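You operate a simulated robot arm through the tools that you are given. There is no shell and no other tool. Be economical: measure what you need, move in short steps, check, and stop when the job is done.

You are at the controls of a simulated two-armed robot. One attempt, no reset.

JOB
Take the blue tin from the top of the conveyor belt and put it on the silver studded plate. Turn the belt speed knob to 6. Put the clear beaker in the inside of the water trough. Put the 16 mm small box from the top of the wide trolley on top of the grey tape and the 20 mm small box on the top of the yellow cage. Put two of the fuses from the top of the wide trolley on the bottom shelf of the wide trolley. Take the blue piece and put it on the middle shelf of the tooling bench. The order is free. Set down upright: blue tin.

Only the result counts: the job must be done as asked and must still hold three seconds after the hand-in. Knocking over, shifting, dropping, spilling or breaking anything else fails it.

ROBOT AND FRAMES
Two 6-joint arms with two-finger parallel grippers on one trunk, on a base that drives. Base frame: it is fixed to the floor where the robot stands at the start and does not move with it; the origin is under the middle of the robot, x ahead of it, y to its left, z up. Units: m, degrees, N and s.
The left shoulder is at the start at [-0.077, 0.177, 0.832], the right one opposite. With the tool pointing down near the work surface each hand reaches from about 0.1 to 0.74 m from the robot's upright axis, wherever it stands, measured 20 degrees to its own side. Places, roughly: belt speed knob [0.3, 0.8, 0.7]; blue piece (6x4x3 cm) [-1.2, -0.9, 0.8]; blue tin [0.75, -0.25, 1]; bottom shelf of the wide trolley [-1.2, -0.5, 0.3]; clear beaker (9x9x9 cm) [-1.2, -0.1, 0.8]; fuse [-1.25, -0.5, 0.75]; grey tape (11x11x5 cm) [-1.1, -0.3, 0.8]; inside of the water trough [0.6, 1.3, 0.8]; middle shelf of the tooling bench [-0.6, -4.2, 0.4]; small box [-1, -0.75, 0.75]; studded plate [0.75, -0.25, 1]; top of the yellow cage (24x32 cm) [-2.92, 3.56, 1.14]. Payload 1.57 kg a hand.
Tool frame (each hand has its own): the origin (TCP) lies between the finger pads and is the grasp point; the fingertips stand 0.03 m ahead of it; z points along the fingers, y is the line along which they close. Largest opening 0.08 m; finger width 0.017, thickness 0.012; the body of the gripper, 0.04 by 0.082 m, starts 0.08 m behind the TCP.
Orientation is told as [roll, pitch, yaw] about the base's x, y, z axes, in that order, counted from this pose: with the fingers straight down and closing along the base's y, the tool's x points along the base's -x, its y along +y and its z along -z.

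CONTROLS
- The arms move only by the tool servo_tool. It takes "left_plan", "right_plan" or both (then of equal length, played together; a hand with none holds still); each is one flat list of numbers, 7 for each row, row after row: the shift along the base's x, y, z in m, then the turn, a rotation vector about the base's x, y, z in rad, then the closure in counts, from 0 (fully open) to 255 (shut). In form: [tx, ty, tz, wx, wy, wz, gripper, tx, ty, tz, wx, wy, wz, gripper, ...]. A call has 1 to 20 rows; each row shifts and turns the commanded pose from where the row before left it. Rows are played at 5 a second. More than 0.05 m and 8.6 degrees between two rows, or a gripper value outside its range, and nothing of the call is played. A pose out of reach is approached as far as the arm can. The call stops where the force on the tool passes 40 N (or 10 N more than at its start, if that is more) or the arm is blocked; 0.2 s more then pass. The fingers move at their own pace (about 0.072 m/s each) and stop on an object; they squeeze with about 24 N. The grip force told is the motor's: it shows also when the fingers shut on nothing. Time passes only in rows, and 0.2 s behind the last, so rows that do not move let the fingers close. The reply holds the time, the measured pose of the TCP, the force on the tool along the base axes, the opening and the grip force, in the units named above and with some noise, with the torque about the TCP (base axes, N m) and any sound that the robot's microphone picked up.
- Cameras (640 x 400 px; columns grow to the right, rows downward): "scene" is now at [0.0279, 0.0405, 1.5586]; the picture's right is [0.51, -0.86, 0.00], its down [-0.63, -0.37, -0.68] and it looks along [0.59, 0.35, -0.73] (base axes); focal length 266 px, centre (320, 200). "left" rides on the left gripper at [0.072, 0.007, -0.122] in its tool frame; the picture's right is [-0.09, 1.00, 0.00], its down [-0.84, -0.08, -0.54] and it looks along [-0.54, -0.05, 0.84] (tool axes); focal length 238 px, centre (320, 200). "right" rides on the right gripper at [0.072, -0.007, -0.122] in its tool frame; the picture's right is [0.09, 1.00, 0.00], its down [-0.84, 0.08, -0.54] and it looks along [-0.54, 0.05, 0.84] (tool axes); focal length 238 px, centre (320, 200). There is no depth. A picture from a camera that has moved, and an enlarged one, comes with that camera's place and axes in the base frame and with its lens.
- grab_frame(camera): a new picture of that camera. No time passes.
- slide_trunk(by): slides the trunk up (or, below 0, down) by that many m; the arms and the scene camera ride with it, the base frame stays. It gives what a move gives, with no picture.
- base_move(legs): drives the robot by 1 to 6 legs, each [ahead, left, turn to the left] in m, m and degrees, along the robot's own axes; the way and the turn of a leg run together, so that a leg with both is an arc; at most 1.5 m and 180 degrees a leg. The arms and the cameras ride along, it lands a little off, and it stops where it bumps. It gives what a move gives.
- pan_tilt(pan, tilt): turns the head with the scene camera to pan (to the left, within 143 degrees either way) and tilt (down, from -29 to 69), counted from straight ahead of the robot. It gives what a move gives.
- inspect(camera, box): a new picture of the part [left, top, right, bottom] of that camera's present view, enlarged. No time passes.
- job_done(): hands the job in; it is judged then, once.

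Go step by step. Nothing tells you exact positions but the pictures and the camera data: compare them with the known pose of the tool, close in by small moves and look again before you grip or let go. The budget is 217 turns and 220 pictures, counting those below and the enlarged ones. Unless the task says otherwise, let go and move clear before handing in, and close with one line.

The tools are called after "Request:" as name(argument=value, ...) on one line, values as JSON. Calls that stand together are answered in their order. servo_tool: Moves the arms, as the interface text tells. Its arguments: {"type":"object","properties":{"left_plan":{"type":"array","items":{"type":"number"}},"right_plan":{"type":"array","items":{"type":"number"}}},"required":[]} The other tools are called the same way: slide_trunk (by) slides the trunk up or down; base_move (legs) drives the base; pan_tilt (pan, tilt) turns the head that bears the scene camera; grab_frame (camera) takes a picture; inspect (camera, box) takes an enlarged picture of a part of a camera's view; job_done () hands the job in.

At the start:

```text
time: 0.0
left_eef_pos: [0.2674, 0.3165, 1.1312]
left_tcp_rot: [0.0, 0.0, 0.0]
left_contact_force: [0.1, -0.8, -0.2]
left_moment: [-0.02, -0.02, 0.01]
left_opening: 0.0801
left_gripper_force: 0.0
right_eef_pos: [0.3439, 0.0637, 1.1309]
right_tcp_rot: [0.1, 0.0, 0.0]
right_contact_force: [0.4, 0.0, -0.9]
right_moment: [0.01, 0.01, -0.01]
right_opening: 0.0798
right_gripper_force: 0.0
trunk travel left (down, up): [-0.275, 0.053]
robot x, y, heading: [-0.001, 0.0004, 0.1]
head pan, tilt: [30.7, 46.9]
```

scene: 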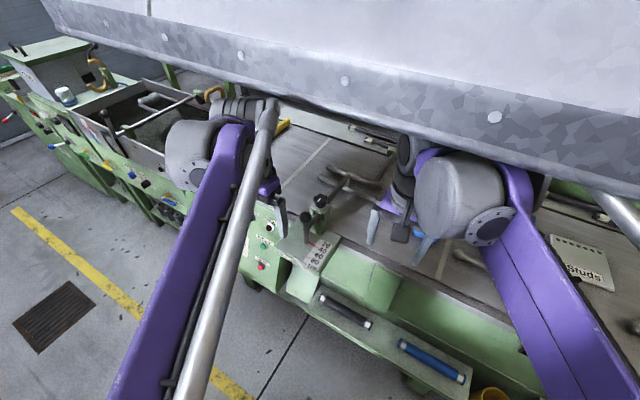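
right: 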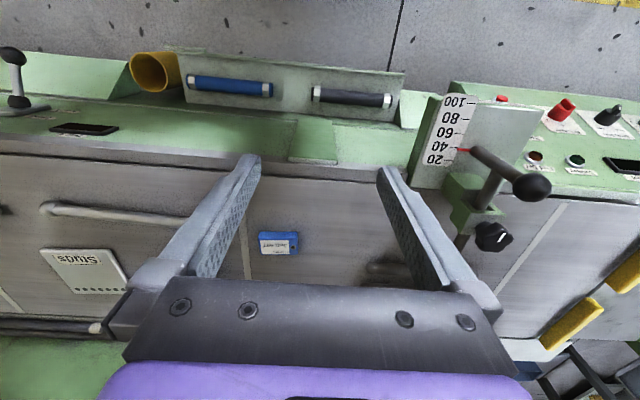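
left: 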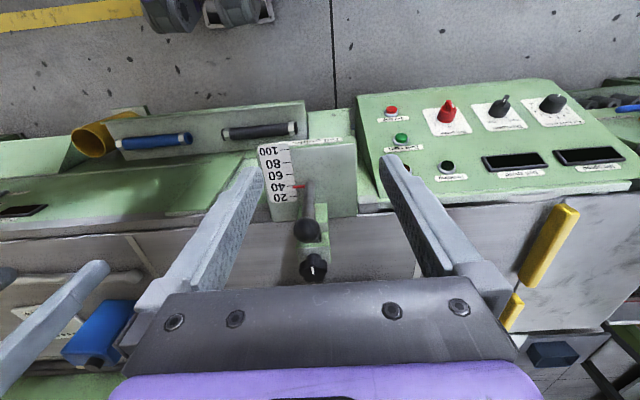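

I see the machine in front, with a conveyor belt, a blue block and a "Studs" plate. I'll look around with the head first.

Request:
pan_tilt(pan=-15, tilt=40)

Request:
grab_frame(camera="scene")

Request:
pan_tilt(pan=70, tilt=35)

Request:
grab_frame(camera="scene")

Request:
pan_tilt(pan=-140, tilt=30)

Request:
grab_frame(camera="scene")

```text
time: 1.1
left_eef_pos: [0.2673, 0.3163, 1.1295]
left_tcp_rot: [0.1, -0.1, 0.0]
left_contact_force: [0.0, 0.6, 0.7]
left_moment: [0.02, -0.01, -0.01]
left_opening: 0.08
left_gripper_force: 0.1
right_eef_pos: [0.3445, 0.0641, 1.1315]
right_tcp_rot: [0.0, 0.0, 0.0]
right_contact_force: [-0.5, -0.6, -0.6]
right_moment: [0.01, 0.02, -0.01]
right_opening: 0.08
right_gripper_force: 0.0
trunk travel left (down, up): [-0.275, 0.053]
robot x, y, heading: [0.0017, -0.0014, 0.1]
head pan, tilt: [-15.0, 40.0]
```

```text
216 pictures are left
camera scene: at [0.0415, -0.0221, 1.5685], right [-0.26, -0.97, 0.0], down [-0.62, 0.17, -0.77], along [0.74, -0.2, -0.64], focal length 266 px, centre (320, 200)
```

scene: 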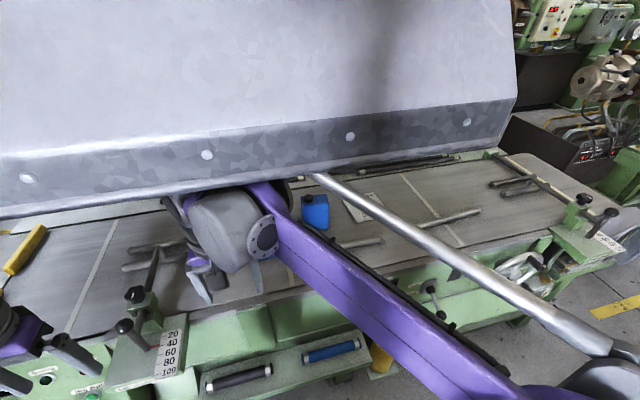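

```text
time: 2.7
left_eef_pos: [0.2681, 0.3158, 1.1306]
left_tcp_rot: [0.0, 0.0, -0.1]
left_contact_force: [-0.2, 0.0, 0.8]
left_moment: [-0.02, 0.0, -0.03]
left_opening: 0.08
left_gripper_force: 0.1
right_eef_pos: [0.3443, 0.064, 1.1311]
right_tcp_rot: [0.1, 0.0, 0.0]
right_contact_force: [-0.7, 0.0, -0.1]
right_moment: [-0.02, -0.03, 0.01]
right_opening: 0.0802
right_gripper_force: 0.0
trunk travel left (down, up): [-0.275, 0.053]
robot x, y, heading: [0.0012, 0.0018, 0.1]
head pan, tilt: [70.0, 35.0]
```

```text
215 pictures are left
camera scene: at [-0.0105, 0.0825, 1.5761], right [0.94, -0.34, 0.0], down [-0.2, -0.54, -0.82], along [0.28, 0.77, -0.57], focal length 266 px, centre (320, 200)
```

scene: 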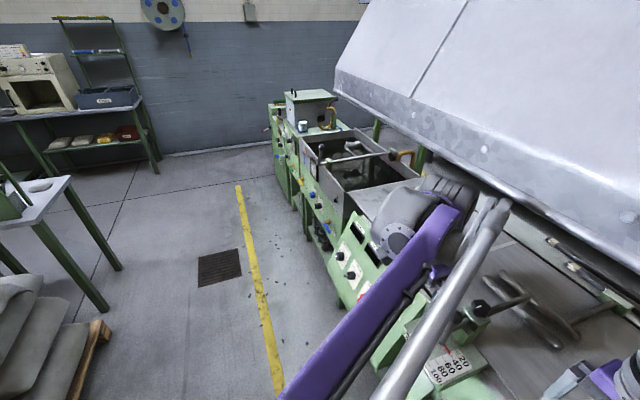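

```text
time: 5.8
left_eef_pos: [0.2681, 0.3155, 1.1304]
left_tcp_rot: [0.0, 0.0, -0.1]
left_contact_force: [-0.3, 0.9, -0.2]
left_moment: [-0.03, -0.02, 0.0]
left_opening: 0.0799
left_gripper_force: 0.1
right_eef_pos: [0.3438, 0.063, 1.131]
right_tcp_rot: [0.1, 0.0, 0.0]
right_contact_force: [0.0, 0.2, -0.2]
right_moment: [-0.04, -0.05, 0.02]
right_opening: 0.0801
right_gripper_force: 0.0
trunk travel left (down, up): [-0.275, 0.053]
robot x, y, heading: [0.0024, 0.0, -0.0]
head pan, tilt: [-140.0, 30.0]
```

```text
214 pictures are left
camera scene: at [-0.1099, -0.0584, 1.5839], right [-0.64, 0.77, 0.0], down [0.38, 0.32, -0.87], along [-0.66, -0.56, -0.5], focal length 266 px, centre (320, 200)
```

scene: 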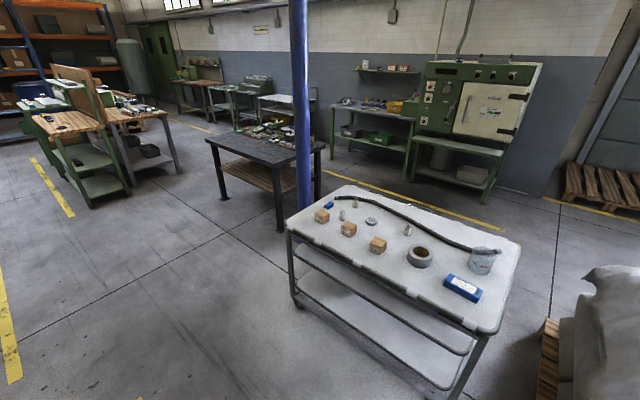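

There seem to be two blue things on the belt. I'll inspect them closely, moving the right arm aside.

Request:
servo_tool(right_plan=[-0.04, -0.04, 0, 0, 0, 0, 0, -0.04, -0.04, 0, 0, 0, 0, 0, -0.02, -0.04, 0, 0, 0, 0, 0, 0, -0.04, 0, 0, 0, 0, 0])

Request:
pan_tilt(pan=-15, tilt=45)

Request:
grab_frame(camera="right")

Request:
inspect(camera="scene", box=[220, 100, 480, 262])

Request:
grab_frame(camera="left")

```text
refused: row 1 steps farther than a row can; nothing moved
```

```text
time: 7.8
left_eef_pos: [0.2677, 0.316, 1.1314]
left_tcp_rot: [0.0, 0.0, 0.1]
left_contact_force: [-0.1, 0.2, -0.2]
left_moment: [0.01, 0.01, -0.03]
left_opening: 0.0798
left_gripper_force: 0.2
right_eef_pos: [0.343, 0.0635, 1.1316]
right_tcp_rot: [0.1, 0.0, 0.1]
right_contact_force: [-0.5, -0.6, 0.2]
right_moment: [0.01, 0.01, 0.0]
right_opening: 0.0799
right_gripper_force: 0.1
trunk travel left (down, up): [-0.275, 0.053]
robot x, y, heading: [0.0, 0.0039, -0.1]
head pan, tilt: [-15.0, 45.0]
```

```text
213 pictures are left
camera right: at [0.2719, 0.0566, 1.2521], right [-0.09, 1.0, 0.0], down [0.84, 0.08, 0.54], along [0.54, 0.05, -0.84], focal length 238 px, centre (320, 200)
```

right: 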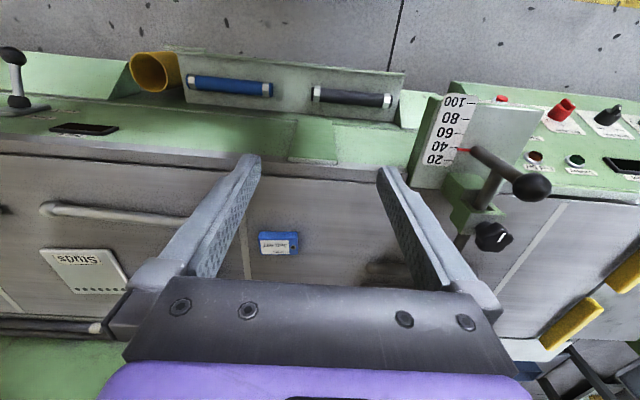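

```text
2.46 times, centred on (350, 181) of scene
camera zoom: at [0.0379, -0.0213, 1.5613], right [-0.26, -0.97, 0.0], down [-0.68, 0.18, -0.71], along [0.68, -0.18, -0.71], focal length 655 px, centre (246, 247)
```

zoom: 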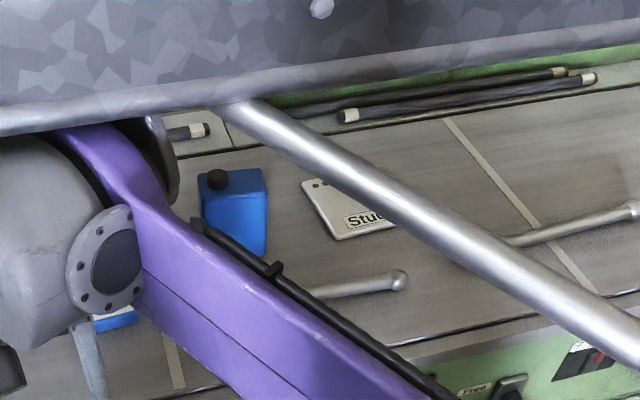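

```text
211 pictures are left
camera left: at [0.1962, 0.3228, 1.2536], right [0.09, 1.0, 0.0], down [0.84, -0.08, 0.54], along [0.54, -0.05, -0.84], focal length 238 px, centre (320, 200)
```

left: 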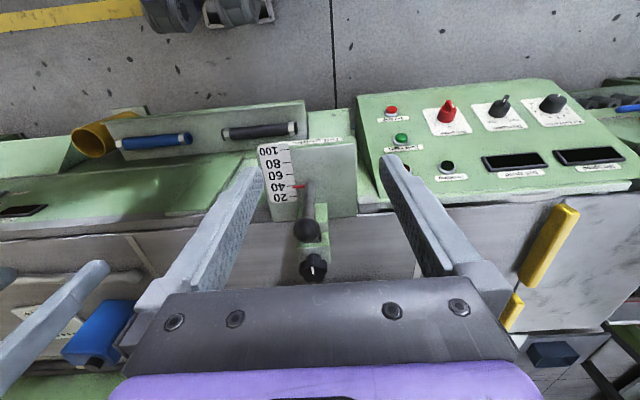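

Request:
servo_tool(right_plan=[-0.02, -0.045, 0, 0, 0, 0, 0, -0.02, -0.045, 0, 0, 0, 0, 0, -0.02, -0.045, 0, 0, 0, 0, 0, -0.02, -0.045, 0, 0, 0, 0, 0, 0, -0.045, 0, 0, 0, 0, 0, 0, -0.045, 0, 0, 0, 0, 0])

Request:
grab_frame(camera="right")

Request:
grab_frame(camera="scene")

```text
time: 9.2
left_eef_pos: [0.2664, 0.3159, 1.1299]
left_tcp_rot: [-0.1, 0.0, 0.0]
left_contact_force: [0.5, 0.4, -0.1]
left_moment: [-0.01, 0.01, 0.0]
left_opening: 0.0799
left_gripper_force: 0.0
right_eef_pos: [0.2631, -0.2095, 1.1328]
right_tcp_rot: [0.0, 0.0, 0.2]
right_contact_force: [0.2, -0.9, -0.2]
right_moment: [0.05, 0.0, 0.0]
right_opening: 0.0801
right_gripper_force: 0.0
trunk travel left (down, up): [-0.275, 0.053]
robot x, y, heading: [0.0016, 0.0027, 0.2]
head pan, tilt: [-15.0, 45.0]
```

```text
210 pictures are left
camera right: at [0.1911, -0.216, 1.2537], right [-0.09, 1.0, 0.0], down [0.84, 0.08, 0.54], along [0.54, 0.05, -0.84], focal length 238 px, centre (320, 200)
```

right: 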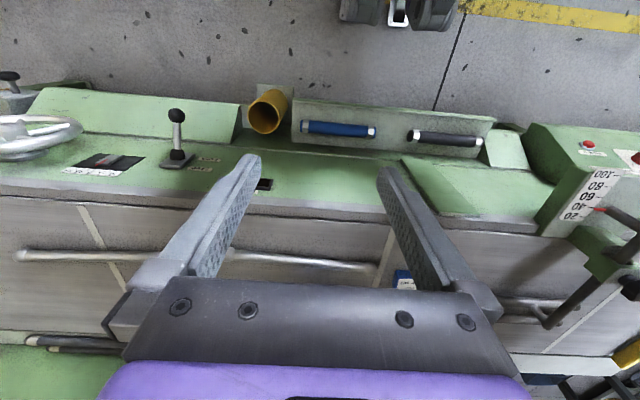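

```text
209 pictures are left
camera scene: at [0.0378, -0.0217, 1.5613], right [-0.26, -0.97, 0.0], down [-0.68, 0.18, -0.71], along [0.68, -0.18, -0.71], focal length 266 px, centre (320, 200)
```

scene: 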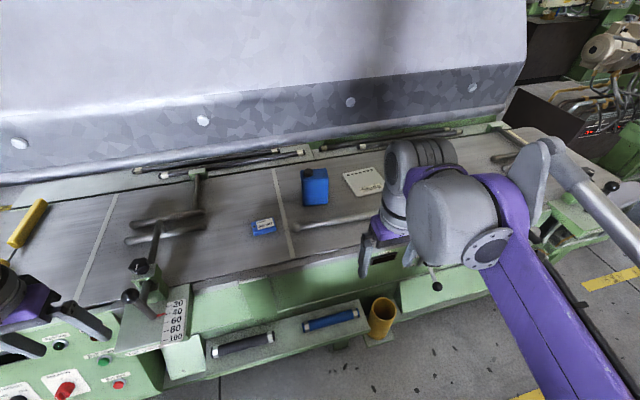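

Request:
inspect(camera="scene", box=[240, 140, 400, 240])

Request:
pan_tilt(pan=25, tilt=50)

Request:
grab_frame(camera="scene")

```text
4.00 times, centred on (320, 190) of scene
camera zoom: at [0.0378, -0.0217, 1.5613], right [-0.26, -0.97, 0.0], down [-0.68, 0.18, -0.71], along [0.68, -0.18, -0.71], focal length 1065 px, centre (320, 240)
```

zoom: 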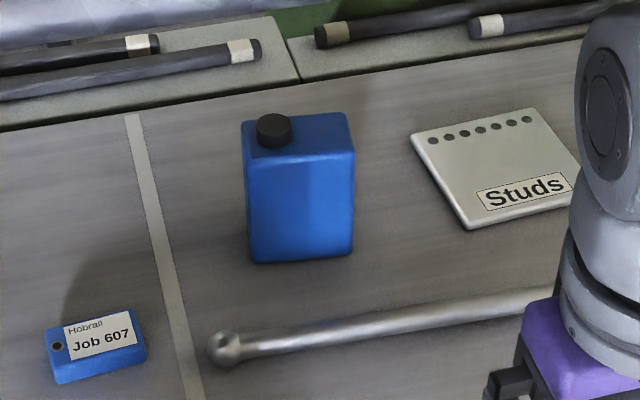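

```text
time: 10.3
left_eef_pos: [0.2684, 0.3157, 1.1302]
left_tcp_rot: [-0.1, -0.1, 0.0]
left_contact_force: [0.4, 0.0, -0.6]
left_moment: [-0.01, 0.03, 0.02]
left_opening: 0.08
left_gripper_force: 0.1
right_eef_pos: [0.2626, -0.2075, 1.1323]
right_tcp_rot: [0.1, 0.0, 0.1]
right_contact_force: [0.4, 0.6, -0.3]
right_moment: [0.03, 0.03, 0.0]
right_opening: 0.0802
right_gripper_force: 0.0
trunk travel left (down, up): [-0.275, 0.053]
robot x, y, heading: [0.0001, 0.0022, 0.0]
head pan, tilt: [25.0, 50.0]
```

```text
207 pictures are left
camera scene: at [0.0291, 0.0323, 1.5544], right [0.42, -0.91, 0.0], down [-0.69, -0.32, -0.64], along [0.58, 0.27, -0.77], focal length 266 px, centre (320, 200)
```

scene: 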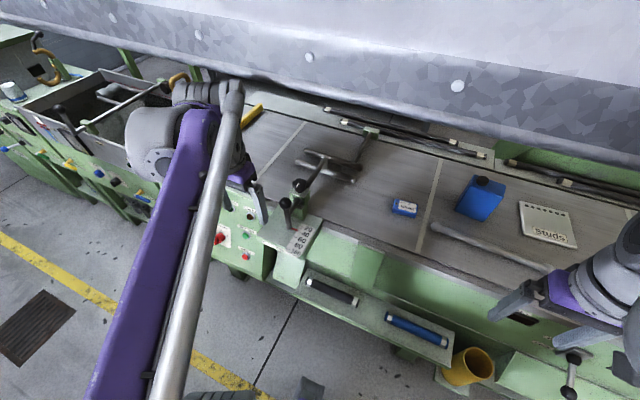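

The capped blue tin stands on the belt at about (0.65,-0.165), belt z≈0.93. The "Studs" plate lies to its right. I need the hood's clearance, so I'll back up a bit for a baseline.

Request:
pan_tilt(pan=-15, tilt=30)

Request:
grab_frame(camera="scene")

Request:
base_move(legs=[[-0.25, 0, 0]])

Request:
grab_frame(camera="scene")

```text
time: 11.3
left_eef_pos: [0.2684, 0.3158, 1.1309]
left_tcp_rot: [0.0, 0.0, 0.0]
left_contact_force: [0.1, -0.2, 0.0]
left_moment: [0.04, -0.03, 0.0]
left_opening: 0.0797
left_gripper_force: 0.2
right_eef_pos: [0.2638, -0.2089, 1.1328]
right_tcp_rot: [0.1, 0.0, 0.0]
right_contact_force: [0.8, -0.5, 0.3]
right_moment: [0.01, 0.01, 0.0]
right_opening: 0.0802
right_gripper_force: 0.0
trunk travel left (down, up): [-0.275, 0.053]
robot x, y, heading: [-0.001, -0.0037, 0.0]
head pan, tilt: [-15.0, 30.0]
```

```text
206 pictures are left
camera scene: at [0.0467, -0.0236, 1.5839], right [-0.26, -0.97, 0.0], down [-0.48, 0.13, -0.87], along [0.84, -0.22, -0.5], focal length 266 px, centre (320, 200)
```

scene: 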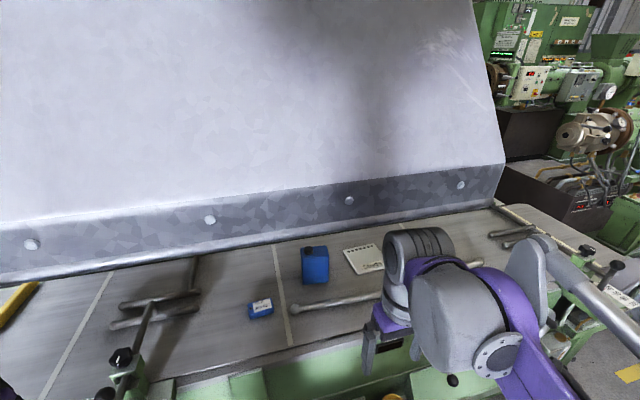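

```text
time: 13.2
left_eef_pos: [0.0151, 0.3141, 1.1316]
left_tcp_rot: [-0.1, 0.1, -0.2]
left_contact_force: [-0.4, 0.1, 0.1]
left_moment: [0.04, 0.01, -0.03]
left_opening: 0.0799
left_gripper_force: 0.0
right_eef_pos: [0.0108, -0.2097, 1.1321]
right_tcp_rot: [0.1, 0.0, 0.0]
right_contact_force: [-0.7, 0.0, -1.3]
right_moment: [-0.01, -0.02, 0.0]
right_opening: 0.0799
right_gripper_force: 0.1
trunk travel left (down, up): [-0.275, 0.053]
robot x, y, heading: [-0.2516, 0.0013, -0.1]
head pan, tilt: [-15.0, 30.0]
```

```text
205 pictures are left
camera scene: at [-0.206, -0.0235, 1.584], right [-0.26, -0.97, 0.0], down [-0.48, 0.13, -0.87], along [0.84, -0.23, -0.5], focal length 266 px, centre (320, 200)
```

scene: 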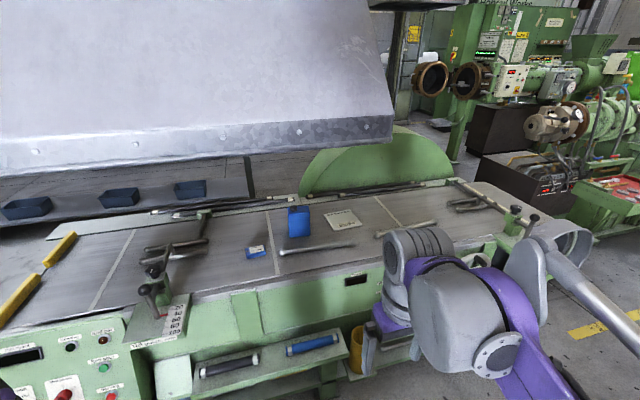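

The hood's lower edge is at about z 1.43, so there is room beneath it. I'll drive to about (0.03,-0.22) and raise the trunk slightly.

Request:
base_move(legs=[[0, -0.22, 0], [0.28, 0, 0]])

Request:
servo_tool(right_plan=[0.02, 0.02, 0, 0, 0, 0.145, 0, 0.02, 0.02, 0, 0, 0, 0.145, 0, 0.02, 0.02, 0, 0, 0, 0.145, 0, 0.02, 0.02, 0, 0, 0, 0.145, 0, 0.02, 0.02, 0, 0, 0, 0.145, 0, 0.02, 0.02, 0, 0, 0, 0.145, 0, 0.02, 0.02, 0, 0, 0, 0.145, 0, 0.02, 0, 0, 0, 0, 0.145, 0, 0.02, 0, 0, 0, 0, 0.145, 0, 0.02, 0, 0, 0, 0, 0.145, 0, 0.02, 0, 0, 0, 0, 0.12, 0])

Request:
grab_frame(camera="right")

Request:
grab_frame(camera="scene")

```text
time: 17.3
left_eef_pos: [0.2951, 0.094, 1.1312]
left_tcp_rot: [0.0, 0.0, -0.3]
left_contact_force: [0.3, 0.3, 0.0]
left_moment: [-0.02, 0.02, 0.01]
left_opening: 0.0801
left_gripper_force: 0.0
right_eef_pos: [0.287, -0.4308, 1.1319]
right_tcp_rot: [0.1, 0.0, -0.4]
right_contact_force: [-0.4, 0.0, 0.9]
right_moment: [-0.01, 0.02, 0.01]
right_opening: 0.0799
right_gripper_force: 0.1
trunk travel left (down, up): [-0.275, 0.053]
robot x, y, heading: [0.0262, -0.2233, -0.3]
head pan, tilt: [-15.0, 30.0]
```

```text
time: 19.7
left_eef_pos: [0.2945, 0.0938, 1.1311]
left_tcp_rot: [-0.1, 0.0, -0.4]
left_contact_force: [0.6, -0.7, -0.4]
left_moment: [0.02, -0.02, 0.04]
left_opening: 0.08
left_gripper_force: 0.1
right_eef_pos: [0.5082, -0.2903, 1.1318]
right_tcp_rot: [0.2, 0.0, 89.7]
right_contact_force: [-0.2, 0.8, -0.2]
right_moment: [0.04, 0.01, 0.01]
right_opening: 0.0798
right_gripper_force: 0.1
trunk travel left (down, up): [-0.275, 0.053]
robot x, y, heading: [0.0209, -0.2205, -0.2]
head pan, tilt: [-15.0, 30.0]
```

```text
204 pictures are left
camera right: at [0.5147, -0.3619, 1.2527], right [-1.0, -0.09, 0.0], down [-0.07, 0.84, 0.54], along [-0.05, 0.54, -0.84], focal length 238 px, centre (320, 200)
```

right: 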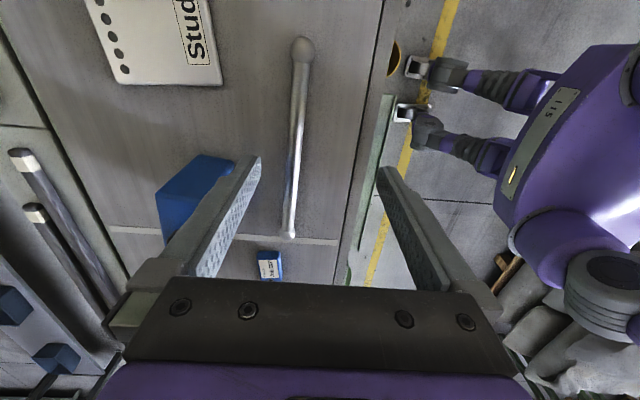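

```text
203 pictures are left
camera scene: at [0.0725, -0.2438, 1.5839], right [-0.27, -0.96, 0.0], down [-0.48, 0.13, -0.87], along [0.83, -0.23, -0.5], focal length 266 px, centre (320, 200)
```

scene: 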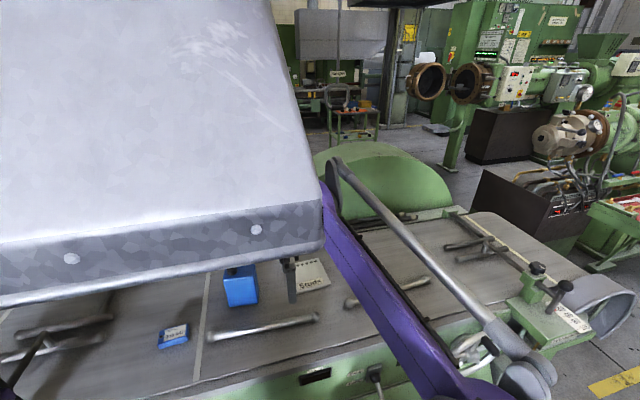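

The hood ends at y≈-0.29, and keeping the hand tilted keeps my wrist low and outside it. I'll tilt the right hand 35° toward +y and go to a pre-grasp.

Request:
servo_tool(right_plan=[0.028, 0, 0, 0.122, 0, 0, 0, 0.028, 0, 0, 0.122, 0, 0, 0, 0.028, 0, 0, 0.122, 0, 0, 0, 0.028, 0, 0, 0.122, 0, 0, 0, 0.028, 0, 0, 0.122, 0, 0, 0])

Request:
grab_frame(camera="right")

Request:
grab_frame(camera="scene")

```text
time: 20.9
left_eef_pos: [0.2938, 0.0948, 1.1306]
left_tcp_rot: [0.0, 0.0, -0.4]
left_contact_force: [-0.1, -0.3, 0.2]
left_moment: [0.01, -0.01, -0.01]
left_opening: 0.08
left_gripper_force: 0.0
right_eef_pos: [0.6363, -0.2898, 1.1298]
right_tcp_rot: [0.3, -32.6, 89.6]
right_contact_force: [0.6, -0.3, 0.6]
right_moment: [0.01, 0.01, 0.04]
right_opening: 0.0799
right_gripper_force: 0.1
right hand out of reach, approached as far as the arm can: row 5
trunk travel left (down, up): [-0.275, 0.053]
robot x, y, heading: [0.0246, -0.2195, -0.4]
head pan, tilt: [-15.0, 30.0]
```

```text
202 pictures are left
camera right: at [0.6422, -0.4164, 1.192], right [-1.0, -0.07, -0.05], down [-0.07, 0.41, 0.91], along [-0.05, 0.91, -0.41], focal length 238 px, centre (320, 200)
```

right: 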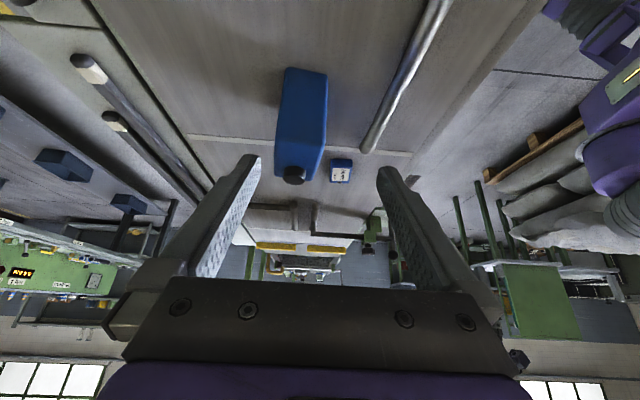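

```text
201 pictures are left
camera scene: at [0.0717, -0.2441, 1.5839], right [-0.27, -0.96, 0.0], down [-0.48, 0.13, -0.87], along [0.83, -0.23, -0.5], focal length 266 px, centre (320, 200)
```

scene: 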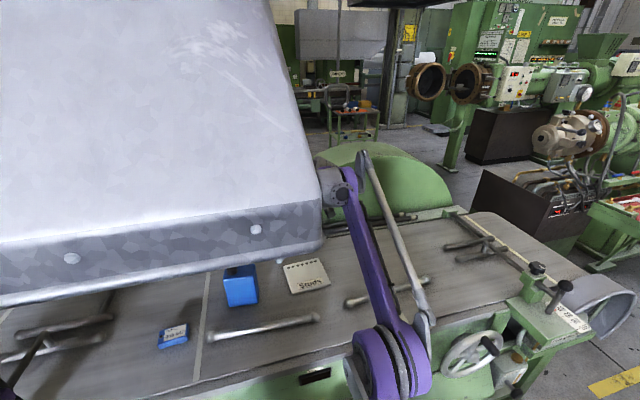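

Request:
pan_tilt(pan=0, tilt=69)

Request:
grab_frame(camera="scene")

```text
time: 21.9
left_eef_pos: [0.2942, 0.0944, 1.1305]
left_tcp_rot: [0.0, 0.0, -0.3]
left_contact_force: [1.2, 0.1, 0.2]
left_moment: [0.0, -0.04, -0.02]
left_opening: 0.0799
left_gripper_force: 0.0
right_eef_pos: [0.6352, -0.2894, 1.13]
right_tcp_rot: [0.3, -32.6, 89.5]
right_contact_force: [-0.1, 0.1, 0.7]
right_moment: [0.0, 0.02, -0.03]
right_opening: 0.08
right_gripper_force: 0.0
trunk travel left (down, up): [-0.275, 0.053]
robot x, y, heading: [0.0228, -0.2202, -0.5]
head pan, tilt: [0.0, 68.8]
```

```text
200 pictures are left
camera scene: at [0.0401, -0.2203, 1.5325], right [-0.01, -1.0, 0.0], down [-0.93, 0.01, -0.36], along [0.36, 0.0, -0.93], focal length 266 px, centre (320, 200)
```

scene: 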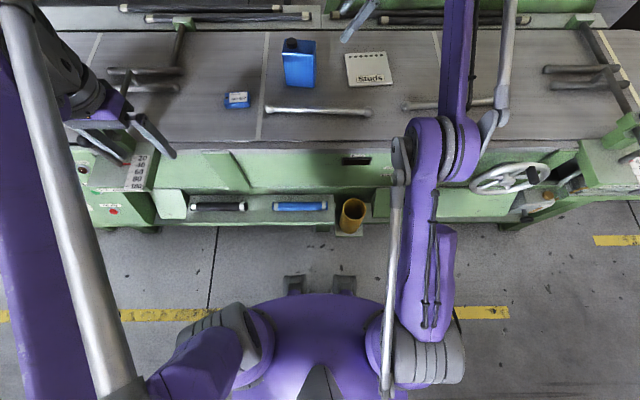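

Clearance in front is about 0.15 m. I'll retract the left hand, then drive forward 0.08 m.

Request:
servo_tool(left_plan=[-0.04, 0, -0.02, 0, 0, 0, 0, -0.04, 0, -0.02, 0, 0, 0, 0, -0.04, 0, -0.02, 0, 0, 0, 0, -0.03, 0, -0.02, 0, 0, 0, 0])

Request:
base_move(legs=[[0.08, 0, 0]])

Request:
pan_tilt(pan=-10, tilt=45)

Request:
grab_frame(camera="scene")

Request:
grab_frame(camera="right")

```text
time: 22.9
left_eef_pos: [0.144, 0.0923, 1.0517]
left_tcp_rot: [0.0, 0.0, -0.4]
left_contact_force: [-0.4, -0.2, -0.7]
left_moment: [0.01, -0.04, 0.01]
left_opening: 0.08
left_gripper_force: 0.0
right_eef_pos: [0.634, -0.2903, 1.1294]
right_tcp_rot: [0.3, -32.6, 89.6]
right_contact_force: [0.2, -0.5, -0.2]
right_moment: [0.02, -0.02, 0.01]
right_opening: 0.08
right_gripper_force: 0.1
trunk travel left (down, up): [-0.275, 0.053]
robot x, y, heading: [0.0211, -0.219, -0.4]
head pan, tilt: [0.0, 68.8]
```

```text
time: 24.0
left_eef_pos: [0.2227, 0.0912, 1.0524]
left_tcp_rot: [0.0, 0.0, -0.5]
left_contact_force: [0.3, -0.8, -0.1]
left_moment: [0.0, 0.0, -0.03]
left_opening: 0.0798
left_gripper_force: 0.1
right_eef_pos: [0.7139, -0.2908, 1.1299]
right_tcp_rot: [0.4, -32.6, 89.4]
right_contact_force: [0.3, 0.0, 0.8]
right_moment: [-0.01, 0.03, -0.01]
right_opening: 0.0799
right_gripper_force: 0.1
trunk travel left (down, up): [-0.275, 0.053]
robot x, y, heading: [0.1011, -0.221, -0.2]
head pan, tilt: [0.0, 68.8]
```

```text
time: 24.9
left_eef_pos: [0.2219, 0.0921, 1.0521]
left_tcp_rot: [0.0, 0.0, -0.5]
left_contact_force: [0.1, -0.2, 0.0]
left_moment: [0.0, 0.03, 0.01]
left_opening: 0.0798
left_gripper_force: 0.1
right_eef_pos: [0.7126, -0.2908, 1.1299]
right_tcp_rot: [0.2, -32.6, 89.5]
right_contact_force: [-0.3, 0.3, -0.5]
right_moment: [0.01, 0.01, 0.01]
right_opening: 0.0802
right_gripper_force: 0.0
trunk travel left (down, up): [-0.275, 0.053]
robot x, y, heading: [0.1016, -0.2182, -0.3]
head pan, tilt: [-10.0, 45.0]
```

```text
199 pictures are left
camera scene: at [0.1414, -0.2352, 1.5612], right [-0.18, -0.98, 0.0], down [-0.7, 0.13, -0.71], along [0.69, -0.13, -0.71], focal length 266 px, centre (320, 200)
```

scene: 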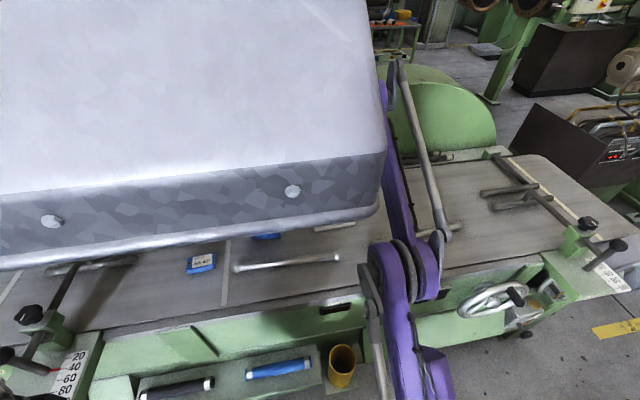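

```text
198 pictures are left
camera right: at [0.7188, -0.4176, 1.1923], right [-1.0, -0.07, -0.04], down [-0.07, 0.41, 0.91], along [-0.05, 0.91, -0.42], focal length 238 px, centre (320, 200)
```

right: 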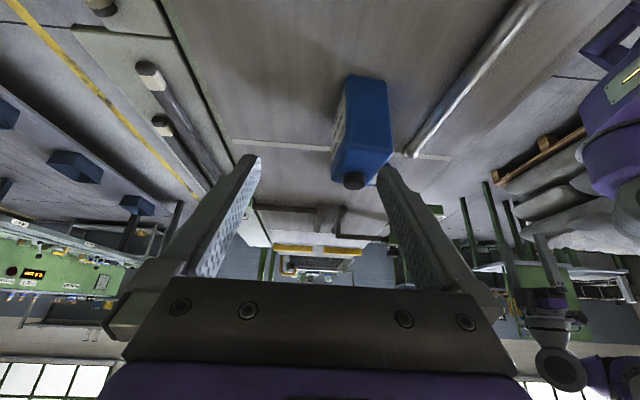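

Using the right camera I put the tin at x 0.631–0.685, y −0.216…−0.125, top z≈1.037. I'll move to a pre-grasp and look.

Request:
servo_tool(right_plan=[-0.026, 0.01, 0, 0, 0, 0, 0, -0.026, 0.02, -0.01, 0, 0, 0, 0, 0, 0.02, -0.015, 0, 0, 0, 0, 0, 0.012, -0.015, 0, 0, 0, 0])

Request:
grab_frame(camera="right")

```text
time: 25.9
left_eef_pos: [0.2213, 0.0933, 1.0522]
left_tcp_rot: [0.0, 0.0, -0.6]
left_contact_force: [0.9, -0.4, 0.0]
left_moment: [0.01, 0.0, -0.02]
left_opening: 0.0798
left_gripper_force: 0.1
right_eef_pos: [0.6609, -0.2292, 1.0896]
right_tcp_rot: [0.3, -32.5, 89.3]
right_contact_force: [-0.3, -0.4, -0.2]
right_moment: [0.01, -0.01, 0.0]
right_opening: 0.08
right_gripper_force: 0.1
trunk travel left (down, up): [-0.275, 0.053]
robot x, y, heading: [0.1, -0.2211, -0.5]
head pan, tilt: [-10.0, 45.0]
```

```text
197 pictures are left
camera right: at [0.6667, -0.3557, 1.1521], right [-1.0, -0.07, -0.04], down [-0.07, 0.41, 0.91], along [-0.05, 0.91, -0.42], focal length 238 px, centre (320, 200)
```

right: 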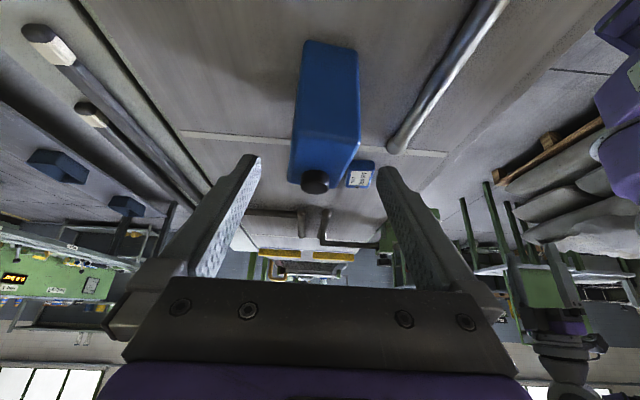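

Request:
servo_tool(right_plan=[-0.001, 0.014, -0.021, 0, 0, 0, 0, -0.001, 0.014, -0.021, 0, 0, 0, 0, 0, 0.014, -0.021, 0, 0, 0, 0, 0, 0.012, -0.021, 0, 0, 0, 0])

Request:
grab_frame(camera="right")

```text
time: 26.9
left_eef_pos: [0.2235, 0.0922, 1.053]
left_tcp_rot: [0.1, 0.0, -0.4]
left_contact_force: [-1.1, -1.0, 0.0]
left_moment: [-0.01, 0.01, 0.02]
left_opening: 0.0799
left_gripper_force: 0.1
right_eef_pos: [0.6596, -0.1759, 1.0048]
right_tcp_rot: [0.3, -32.6, 89.4]
right_contact_force: [0.3, -0.6, -0.5]
right_moment: [0.01, 0.0, 0.0]
right_opening: 0.08
right_gripper_force: 0.1
trunk travel left (down, up): [-0.275, 0.053]
robot x, y, heading: [0.1001, -0.2211, -0.6]
head pan, tilt: [-10.0, 45.0]
```

```text
196 pictures are left
camera right: at [0.6647, -0.3024, 1.0673], right [-1.0, -0.07, -0.04], down [-0.07, 0.41, 0.91], along [-0.05, 0.91, -0.42], focal length 238 px, centre (320, 200)
```

right: 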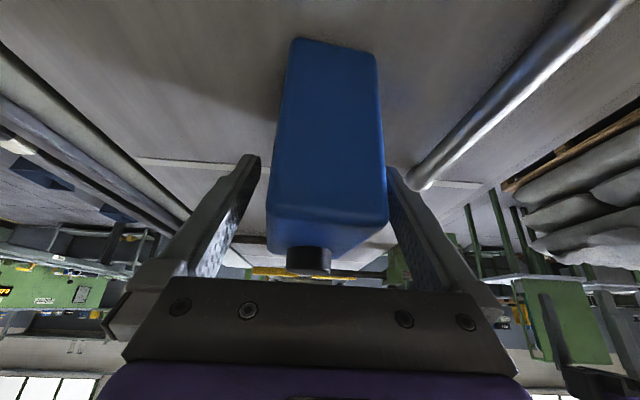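

The tin sits between the fingers, a little to −x. I'll centre, close and lift a little.

Request:
servo_tool(right_plan=[-0.007, 0, 0, 0, 0, 0, 0, 0, 0, 0, 0, 0, 0, 90, 0, 0, 0, 0, 0, 0, 150, 0, 0, 0, 0, 0, 0, 200, 0, 0, 0, 0, 0, 0, 220, 0, 0, 0, 0, 0, 0, 220])

Request:
servo_tool(right_plan=[0, 0, 0.01, 0, 0, 0, 220, 0, 0, 0.02, 0, 0, 0, 220, 0, 0, 0.02, 0, 0, 0, 220])

Request:
grab_frame(camera="right")

```text
time: 28.2
left_eef_pos: [0.2218, 0.0932, 1.0524]
left_tcp_rot: [-0.1, 0.0, -0.5]
left_contact_force: [0.3, -0.1, 0.4]
left_moment: [-0.02, 0.0, 0.0]
left_opening: 0.0801
left_gripper_force: 0.1
right_eef_pos: [0.6507, -0.1765, 1.0047]
right_tcp_rot: [0.4, -32.7, 89.5]
right_contact_force: [-0.9, -0.5, 0.0]
right_moment: [-0.06, 0.0, -0.02]
right_opening: 0.055
right_gripper_force: 23.7
trunk travel left (down, up): [-0.275, 0.053]
robot x, y, heading: [0.1022, -0.2215, -0.3]
head pan, tilt: [-10.0, 45.0]
```

```text
time: 29.1
left_eef_pos: [0.2236, 0.0927, 1.0535]
left_tcp_rot: [0.0, 0.0, -0.5]
left_contact_force: [-0.1, 0.0, 0.1]
left_moment: [0.01, 0.0, -0.01]
left_opening: 0.0802
left_gripper_force: 0.0
right_eef_pos: [0.6516, -0.1747, 1.0555]
right_tcp_rot: [0.4, -32.6, 89.5]
right_contact_force: [-0.2, 0.0, -4.0]
right_moment: [-0.04, 0.02, -0.01]
right_opening: 0.055
right_gripper_force: 24.2
trunk travel left (down, up): [-0.275, 0.053]
robot x, y, heading: [0.1008, -0.2169, -0.4]
head pan, tilt: [-10.0, 45.0]
```

```text
195 pictures are left
camera right: at [0.6571, -0.3017, 1.1189], right [-1.0, -0.07, -0.04], down [-0.07, 0.41, 0.91], along [-0.05, 0.91, -0.42], focal length 238 px, centre (320, 200)
```

right: 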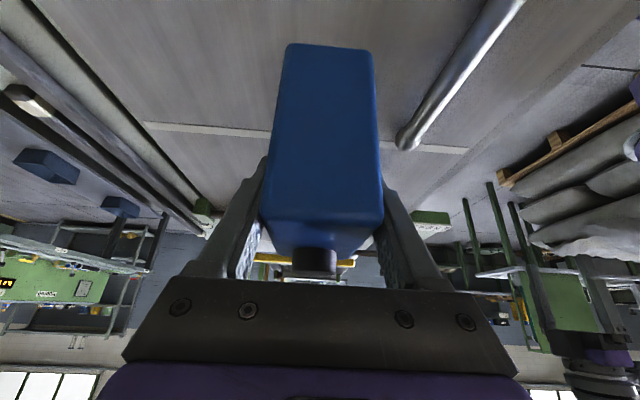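

Tin is held. Carry it over the plate centre (0.695,-0.377).

Request:
servo_tool(right_plan=[0.009, -0.041, 0.004, 0, 0, 0, 220, 0.009, -0.041, 0.003, 0, 0, 0, 220, 0.009, -0.041, 0, 0, 0, 0, 220, 0.009, -0.041, 0, 0, 0, 0, 220, 0.007, -0.042, 0, 0, 0, 0, 220])

Request:
pan_tilt(pan=-25, tilt=45)

Request:
grab_frame(camera="scene")

Request:
grab_frame(camera="right")

```text
time: 30.2
left_eef_pos: [0.2237, 0.0925, 1.0524]
left_tcp_rot: [-0.1, 0.0, -0.5]
left_contact_force: [-0.6, -0.3, 0.2]
left_moment: [0.0, 0.0, 0.03]
left_opening: 0.08
left_gripper_force: 0.0
right_eef_pos: [0.6962, -0.3805, 1.0618]
right_tcp_rot: [0.4, -32.7, 89.4]
right_contact_force: [1.2, 0.0, -3.9]
right_moment: [-0.01, 0.04, -0.02]
right_opening: 0.055
right_gripper_force: 24.1
trunk travel left (down, up): [-0.275, 0.053]
robot x, y, heading: [0.1031, -0.2218, -0.5]
head pan, tilt: [-10.0, 45.0]
```

```text
time: 31.0
left_eef_pos: [0.2235, 0.0919, 1.0529]
left_tcp_rot: [0.0, 0.0, -0.5]
left_contact_force: [-1.1, -0.4, -0.8]
left_moment: [0.01, 0.05, 0.03]
left_opening: 0.0799
left_gripper_force: 0.0
right_eef_pos: [0.6949, -0.3793, 1.0628]
right_tcp_rot: [0.3, -32.6, 89.4]
right_contact_force: [-0.4, 0.1, -3.2]
right_moment: [-0.04, 0.0, -0.01]
right_opening: 0.0547
right_gripper_force: 24.2
trunk travel left (down, up): [-0.275, 0.053]
robot x, y, heading: [0.1021, -0.222, -0.3]
head pan, tilt: [-25.0, 45.0]
```

```text
194 pictures are left
camera scene: at [0.1356, -0.2554, 1.5613], right [-0.43, -0.9, 0.0], down [-0.64, 0.3, -0.71], along [0.64, -0.3, -0.71], focal length 266 px, centre (320, 200)
```

scene: 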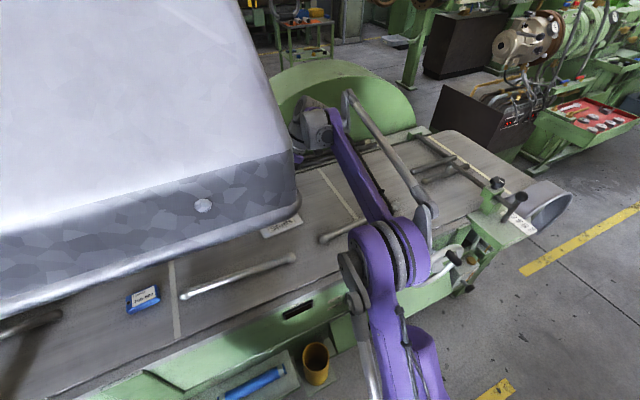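

```text
193 pictures are left
camera right: at [0.7015, -0.5052, 1.1256], right [-1.0, -0.07, -0.04], down [-0.07, 0.41, 0.91], along [-0.05, 0.91, -0.42], focal length 238 px, centre (320, 200)
```

right: 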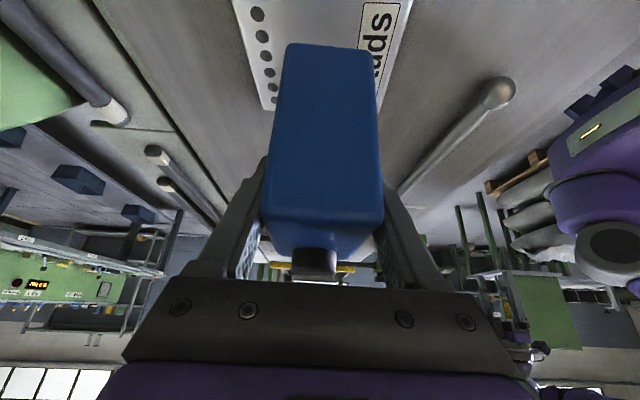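

Request:
servo_tool(right_plan=[0.001, -0.003, -0.015, 0, 0, 0, 220, 0, 0, -0.015, 0, 0, 0, 220, 0, 0, -0.004, 0, 0, 0, 220])

Request:
servo_tool(right_plan=[0, 0, -0.004, 0, 0, 0, 220, 0, 0, -0.004, 0, 0, 0, 220])

Request:
grab_frame(camera="right")

```text
time: 31.8
left_eef_pos: [0.2228, 0.0919, 1.053]
left_tcp_rot: [0.0, 0.0, -0.6]
left_contact_force: [0.5, 0.3, 0.2]
left_moment: [0.02, -0.01, 0.0]
left_opening: 0.08
left_gripper_force: 0.0
right_eef_pos: [0.6972, -0.3823, 1.0287]
right_tcp_rot: [0.4, -32.5, 89.4]
right_contact_force: [0.0, 0.1, -4.3]
right_moment: [-0.02, -0.02, 0.02]
right_opening: 0.0549
right_gripper_force: 24.1
trunk travel left (down, up): [-0.275, 0.053]
robot x, y, heading: [0.1025, -0.2224, -0.5]
head pan, tilt: [-25.0, 45.0]
```

```text
time: 32.4
left_eef_pos: [0.2228, 0.091, 1.0523]
left_tcp_rot: [0.0, 0.0, -0.5]
left_contact_force: [1.1, -0.4, -0.2]
left_moment: [0.0, 0.02, -0.01]
left_opening: 0.08
left_gripper_force: 0.2
right_eef_pos: [0.6968, -0.3829, 1.0201]
right_tcp_rot: [0.3, -32.5, 89.4]
right_contact_force: [0.0, 0.9, -4.8]
right_moment: [-0.02, 0.0, 0.01]
right_opening: 0.0551
right_gripper_force: 24.3
trunk travel left (down, up): [-0.275, 0.053]
robot x, y, heading: [0.1021, -0.2183, -0.7]
head pan, tilt: [-25.0, 45.0]
```

```text
192 pictures are left
camera right: at [0.7027, -0.5092, 1.0828], right [-1.0, -0.07, -0.04], down [-0.07, 0.41, 0.91], along [-0.05, 0.91, -0.42], focal length 238 px, centre (320, 200)
```

right: 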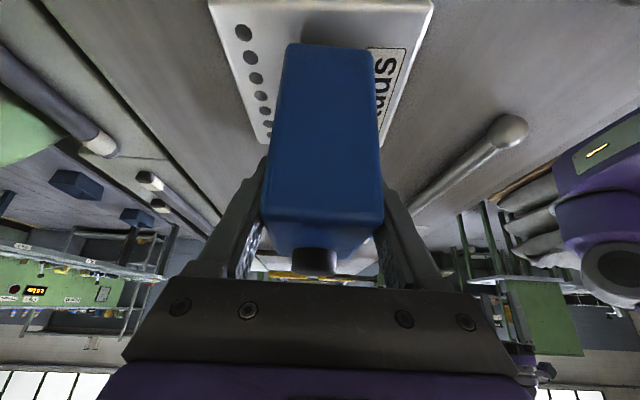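

Request:
servo_tool(right_plan=[0, 0, -0.002, 0, 0, 0, 220, 0, 0, -0.002, 0, 0, 0, 220])

Request:
servo_tool(right_plan=[0, 0, -0.002, 0, 0, 0, 220, 0, 0, -0.001, 0, 0, 0, 220])

Request:
servo_tool(right_plan=[0, 0, -0.002, 0, 0, 0, 220])

```text
time: 33.0
left_eef_pos: [0.2224, 0.0911, 1.0519]
left_tcp_rot: [0.0, -0.1, -0.6]
left_contact_force: [-0.1, 1.3, 1.0]
left_moment: [0.01, 0.04, -0.01]
left_opening: 0.0802
left_gripper_force: 0.0
right_eef_pos: [0.6957, -0.3843, 1.0158]
right_tcp_rot: [0.4, -32.6, 89.4]
right_contact_force: [-0.1, -0.2, -4.5]
right_moment: [-0.04, 0.0, 0.01]
right_opening: 0.0548
right_gripper_force: 24.1
trunk travel left (down, up): [-0.275, 0.053]
robot x, y, heading: [0.1058, -0.2184, -0.5]
head pan, tilt: [-25.0, 45.0]
```

```text
time: 33.6
left_eef_pos: [0.2225, 0.0922, 1.0535]
left_tcp_rot: [0.1, 0.0, -0.5]
left_contact_force: [0.0, 0.0, -0.5]
left_moment: [-0.01, 0.01, 0.0]
left_opening: 0.0799
left_gripper_force: 0.0
right_eef_pos: [0.6963, -0.3834, 1.0145]
right_tcp_rot: [0.4, -32.6, 89.5]
right_contact_force: [0.1, -1.9, 2.8]
right_moment: [0.25, -0.21, -0.02]
right_opening: 0.0548
right_gripper_force: 24.0
trunk travel left (down, up): [-0.275, 0.053]
robot x, y, heading: [0.1055, -0.22, -0.5]
head pan, tilt: [-25.0, 45.0]
```

```text
time: 34.0
left_eef_pos: [0.2215, 0.0921, 1.0521]
left_tcp_rot: [0.0, -0.1, -0.5]
left_contact_force: [0.0, 0.1, 0.5]
left_moment: [-0.06, 0.03, 0.02]
left_opening: 0.0801
left_gripper_force: 0.1
right_eef_pos: [0.6957, -0.3839, 1.0128]
right_tcp_rot: [0.1, -32.7, 89.5]
right_contact_force: [1.1, -2.4, 20.1]
right_moment: [-0.06, -0.32, 0.13]
right_opening: 0.0547
right_gripper_force: 24.0
trunk travel left (down, up): [-0.275, 0.053]
robot x, y, heading: [0.1033, -0.221, -0.6]
head pan, tilt: [-25.0, 45.0]
```

The tin is on the plate. I'll open and withdraw along the tool axis.

Request:
servo_tool(right_plan=[0, 0, 0.001, 0, 0, 0, 220, 0, 0, 0, 0, 0, 0, 150, 0, 0, 0, 0, 0, 0, 60, 0, 0, 0, 0, 0, 0, 0, 0, 0, 0, 0, 0, 0, 0, 0, -0.014, 0.021, 0, 0, 0, 0, 0, -0.014, 0.021, 0, 0, 0, 0, 0, -0.014, 0.021, 0, 0, 0, 0, 0, -0.014, 0.021, 0, 0, 0, 0])

Request:
grab_frame(camera="right")

```text
time: 36.0
left_eef_pos: [0.222, 0.0909, 1.0516]
left_tcp_rot: [0.1, 0.0, -0.4]
left_contact_force: [-0.1, 0.3, 0.4]
left_moment: [0.0, 0.0, -0.04]
left_opening: 0.0797
left_gripper_force: 0.1
right_eef_pos: [0.6974, -0.4419, 1.0972]
right_tcp_rot: [0.3, -32.5, 89.5]
right_contact_force: [0.2, 0.0, -0.5]
right_moment: [-0.01, 0.01, 0.0]
right_opening: 0.08
right_gripper_force: 0.0
trunk travel left (down, up): [-0.275, 0.053]
robot x, y, heading: [0.1028, -0.2199, -0.6]
head pan, tilt: [-25.0, 45.0]
```

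```text
191 pictures are left
camera right: at [0.7028, -0.5684, 1.1598], right [-1.0, -0.07, -0.05], down [-0.07, 0.41, 0.91], along [-0.05, 0.91, -0.42], focal length 238 px, centre (320, 200)
```

right: 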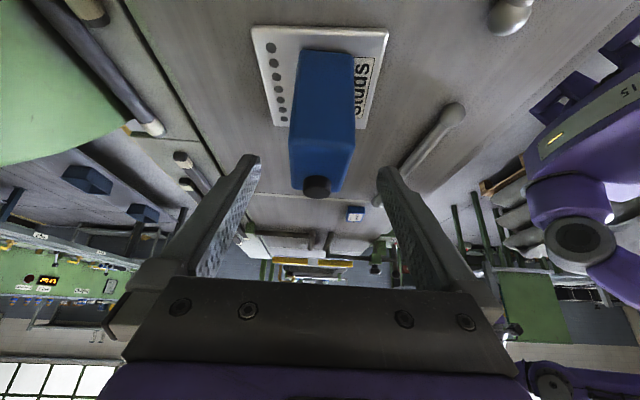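

Tin placed. Now retract the right arm and go to the control panel at the left.

Request:
servo_tool(right_plan=[0, -0.04, 0.02, 0, 0, 0, 0, -0.04, -0.02, 0.01, 0, 0, 0, 0, -0.045, -0.01, 0, -0.12, 0, 0, 0, -0.045, 0, 0, -0.12, 0, 0, 0, -0.045, 0, 0, -0.12, 0, 0, 0, -0.045, 0, 0, -0.12, 0, 0, 0, -0.045, 0, 0, -0.087, 0, 0, 0, -0.045, 0, 0, 0, 0, -0.145, 0, -0.045, 0, 0, 0, 0, -0.145, 0, -0.045, 0, 0, 0, 0, -0.145, 0])

Request:
base_move(legs=[[-0.2, 0, 0], [0, 0.75, 0]])

Request:
pan_tilt(pan=20, tilt=50)

Request:
grab_frame(camera="scene")

```text
time: 38.4
left_eef_pos: [0.2265, 0.0895, 1.0524]
left_tcp_rot: [0.0, 0.1, -1.7]
left_contact_force: [-0.5, 0.4, 0.0]
left_moment: [-0.02, 0.0, -0.01]
left_opening: 0.0797
left_gripper_force: 0.1
right_eef_pos: [0.3265, -0.5077, 1.1294]
right_tcp_rot: [0.2, -0.6, 68.5]
right_contact_force: [0.6, 0.0, 0.2]
right_moment: [0.03, 0.03, 0.01]
right_opening: 0.08
right_gripper_force: 0.1
right hand out of reach, approached as far as the arm can: row 1
trunk travel left (down, up): [-0.275, 0.053]
robot x, y, heading: [0.1009, -0.2222, -0.5]
head pan, tilt: [-25.0, 45.0]
stopped in row 10 (right hand): the arm was blocked; the commanded pose is now the measured one
```

```text
time: 46.6
left_eef_pos: [0.0313, 0.8315, 1.0524]
left_tcp_rot: [-0.2, 0.1, -1.8]
left_contact_force: [0.3, -0.5, 0.0]
left_moment: [0.02, 0.01, 0.0]
left_opening: 0.08
left_gripper_force: 0.0
right_eef_pos: [0.1322, 0.2362, 1.1289]
right_tcp_rot: [0.3, -0.5, 68.3]
right_contact_force: [0.4, -0.9, 0.8]
right_moment: [-0.01, -0.01, 0.01]
right_opening: 0.0798
right_gripper_force: 0.1
trunk travel left (down, up): [-0.275, 0.053]
robot x, y, heading: [-0.0918, 0.5206, -0.6]
head pan, tilt: [-25.0, 45.0]
```

```text
time: 47.7
left_eef_pos: [0.032, 0.8323, 1.0515]
left_tcp_rot: [-0.2, 0.0, -1.8]
left_contact_force: [-0.4, 0.2, 0.6]
left_moment: [0.0, 0.01, -0.03]
left_opening: 0.08
left_gripper_force: 0.0
right_eef_pos: [0.131, 0.2345, 1.1286]
right_tcp_rot: [0.3, -0.7, 68.3]
right_contact_force: [0.3, 1.2, -0.3]
right_moment: [-0.01, 0.01, -0.03]
right_opening: 0.0797
right_gripper_force: 0.2
trunk travel left (down, up): [-0.275, 0.053]
robot x, y, heading: [-0.0917, 0.5234, -0.3]
head pan, tilt: [20.0, 50.0]
```

```text
190 pictures are left
camera scene: at [-0.0598, 0.5487, 1.5544], right [0.33, -0.94, 0.0], down [-0.72, -0.26, -0.64], along [0.61, 0.21, -0.77], focal length 266 px, centre (320, 200)
```

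scene: 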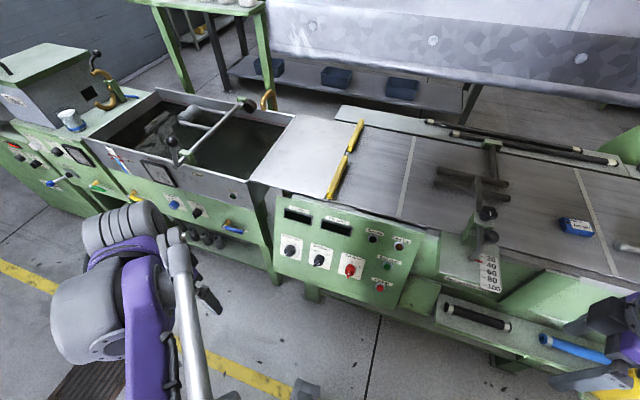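

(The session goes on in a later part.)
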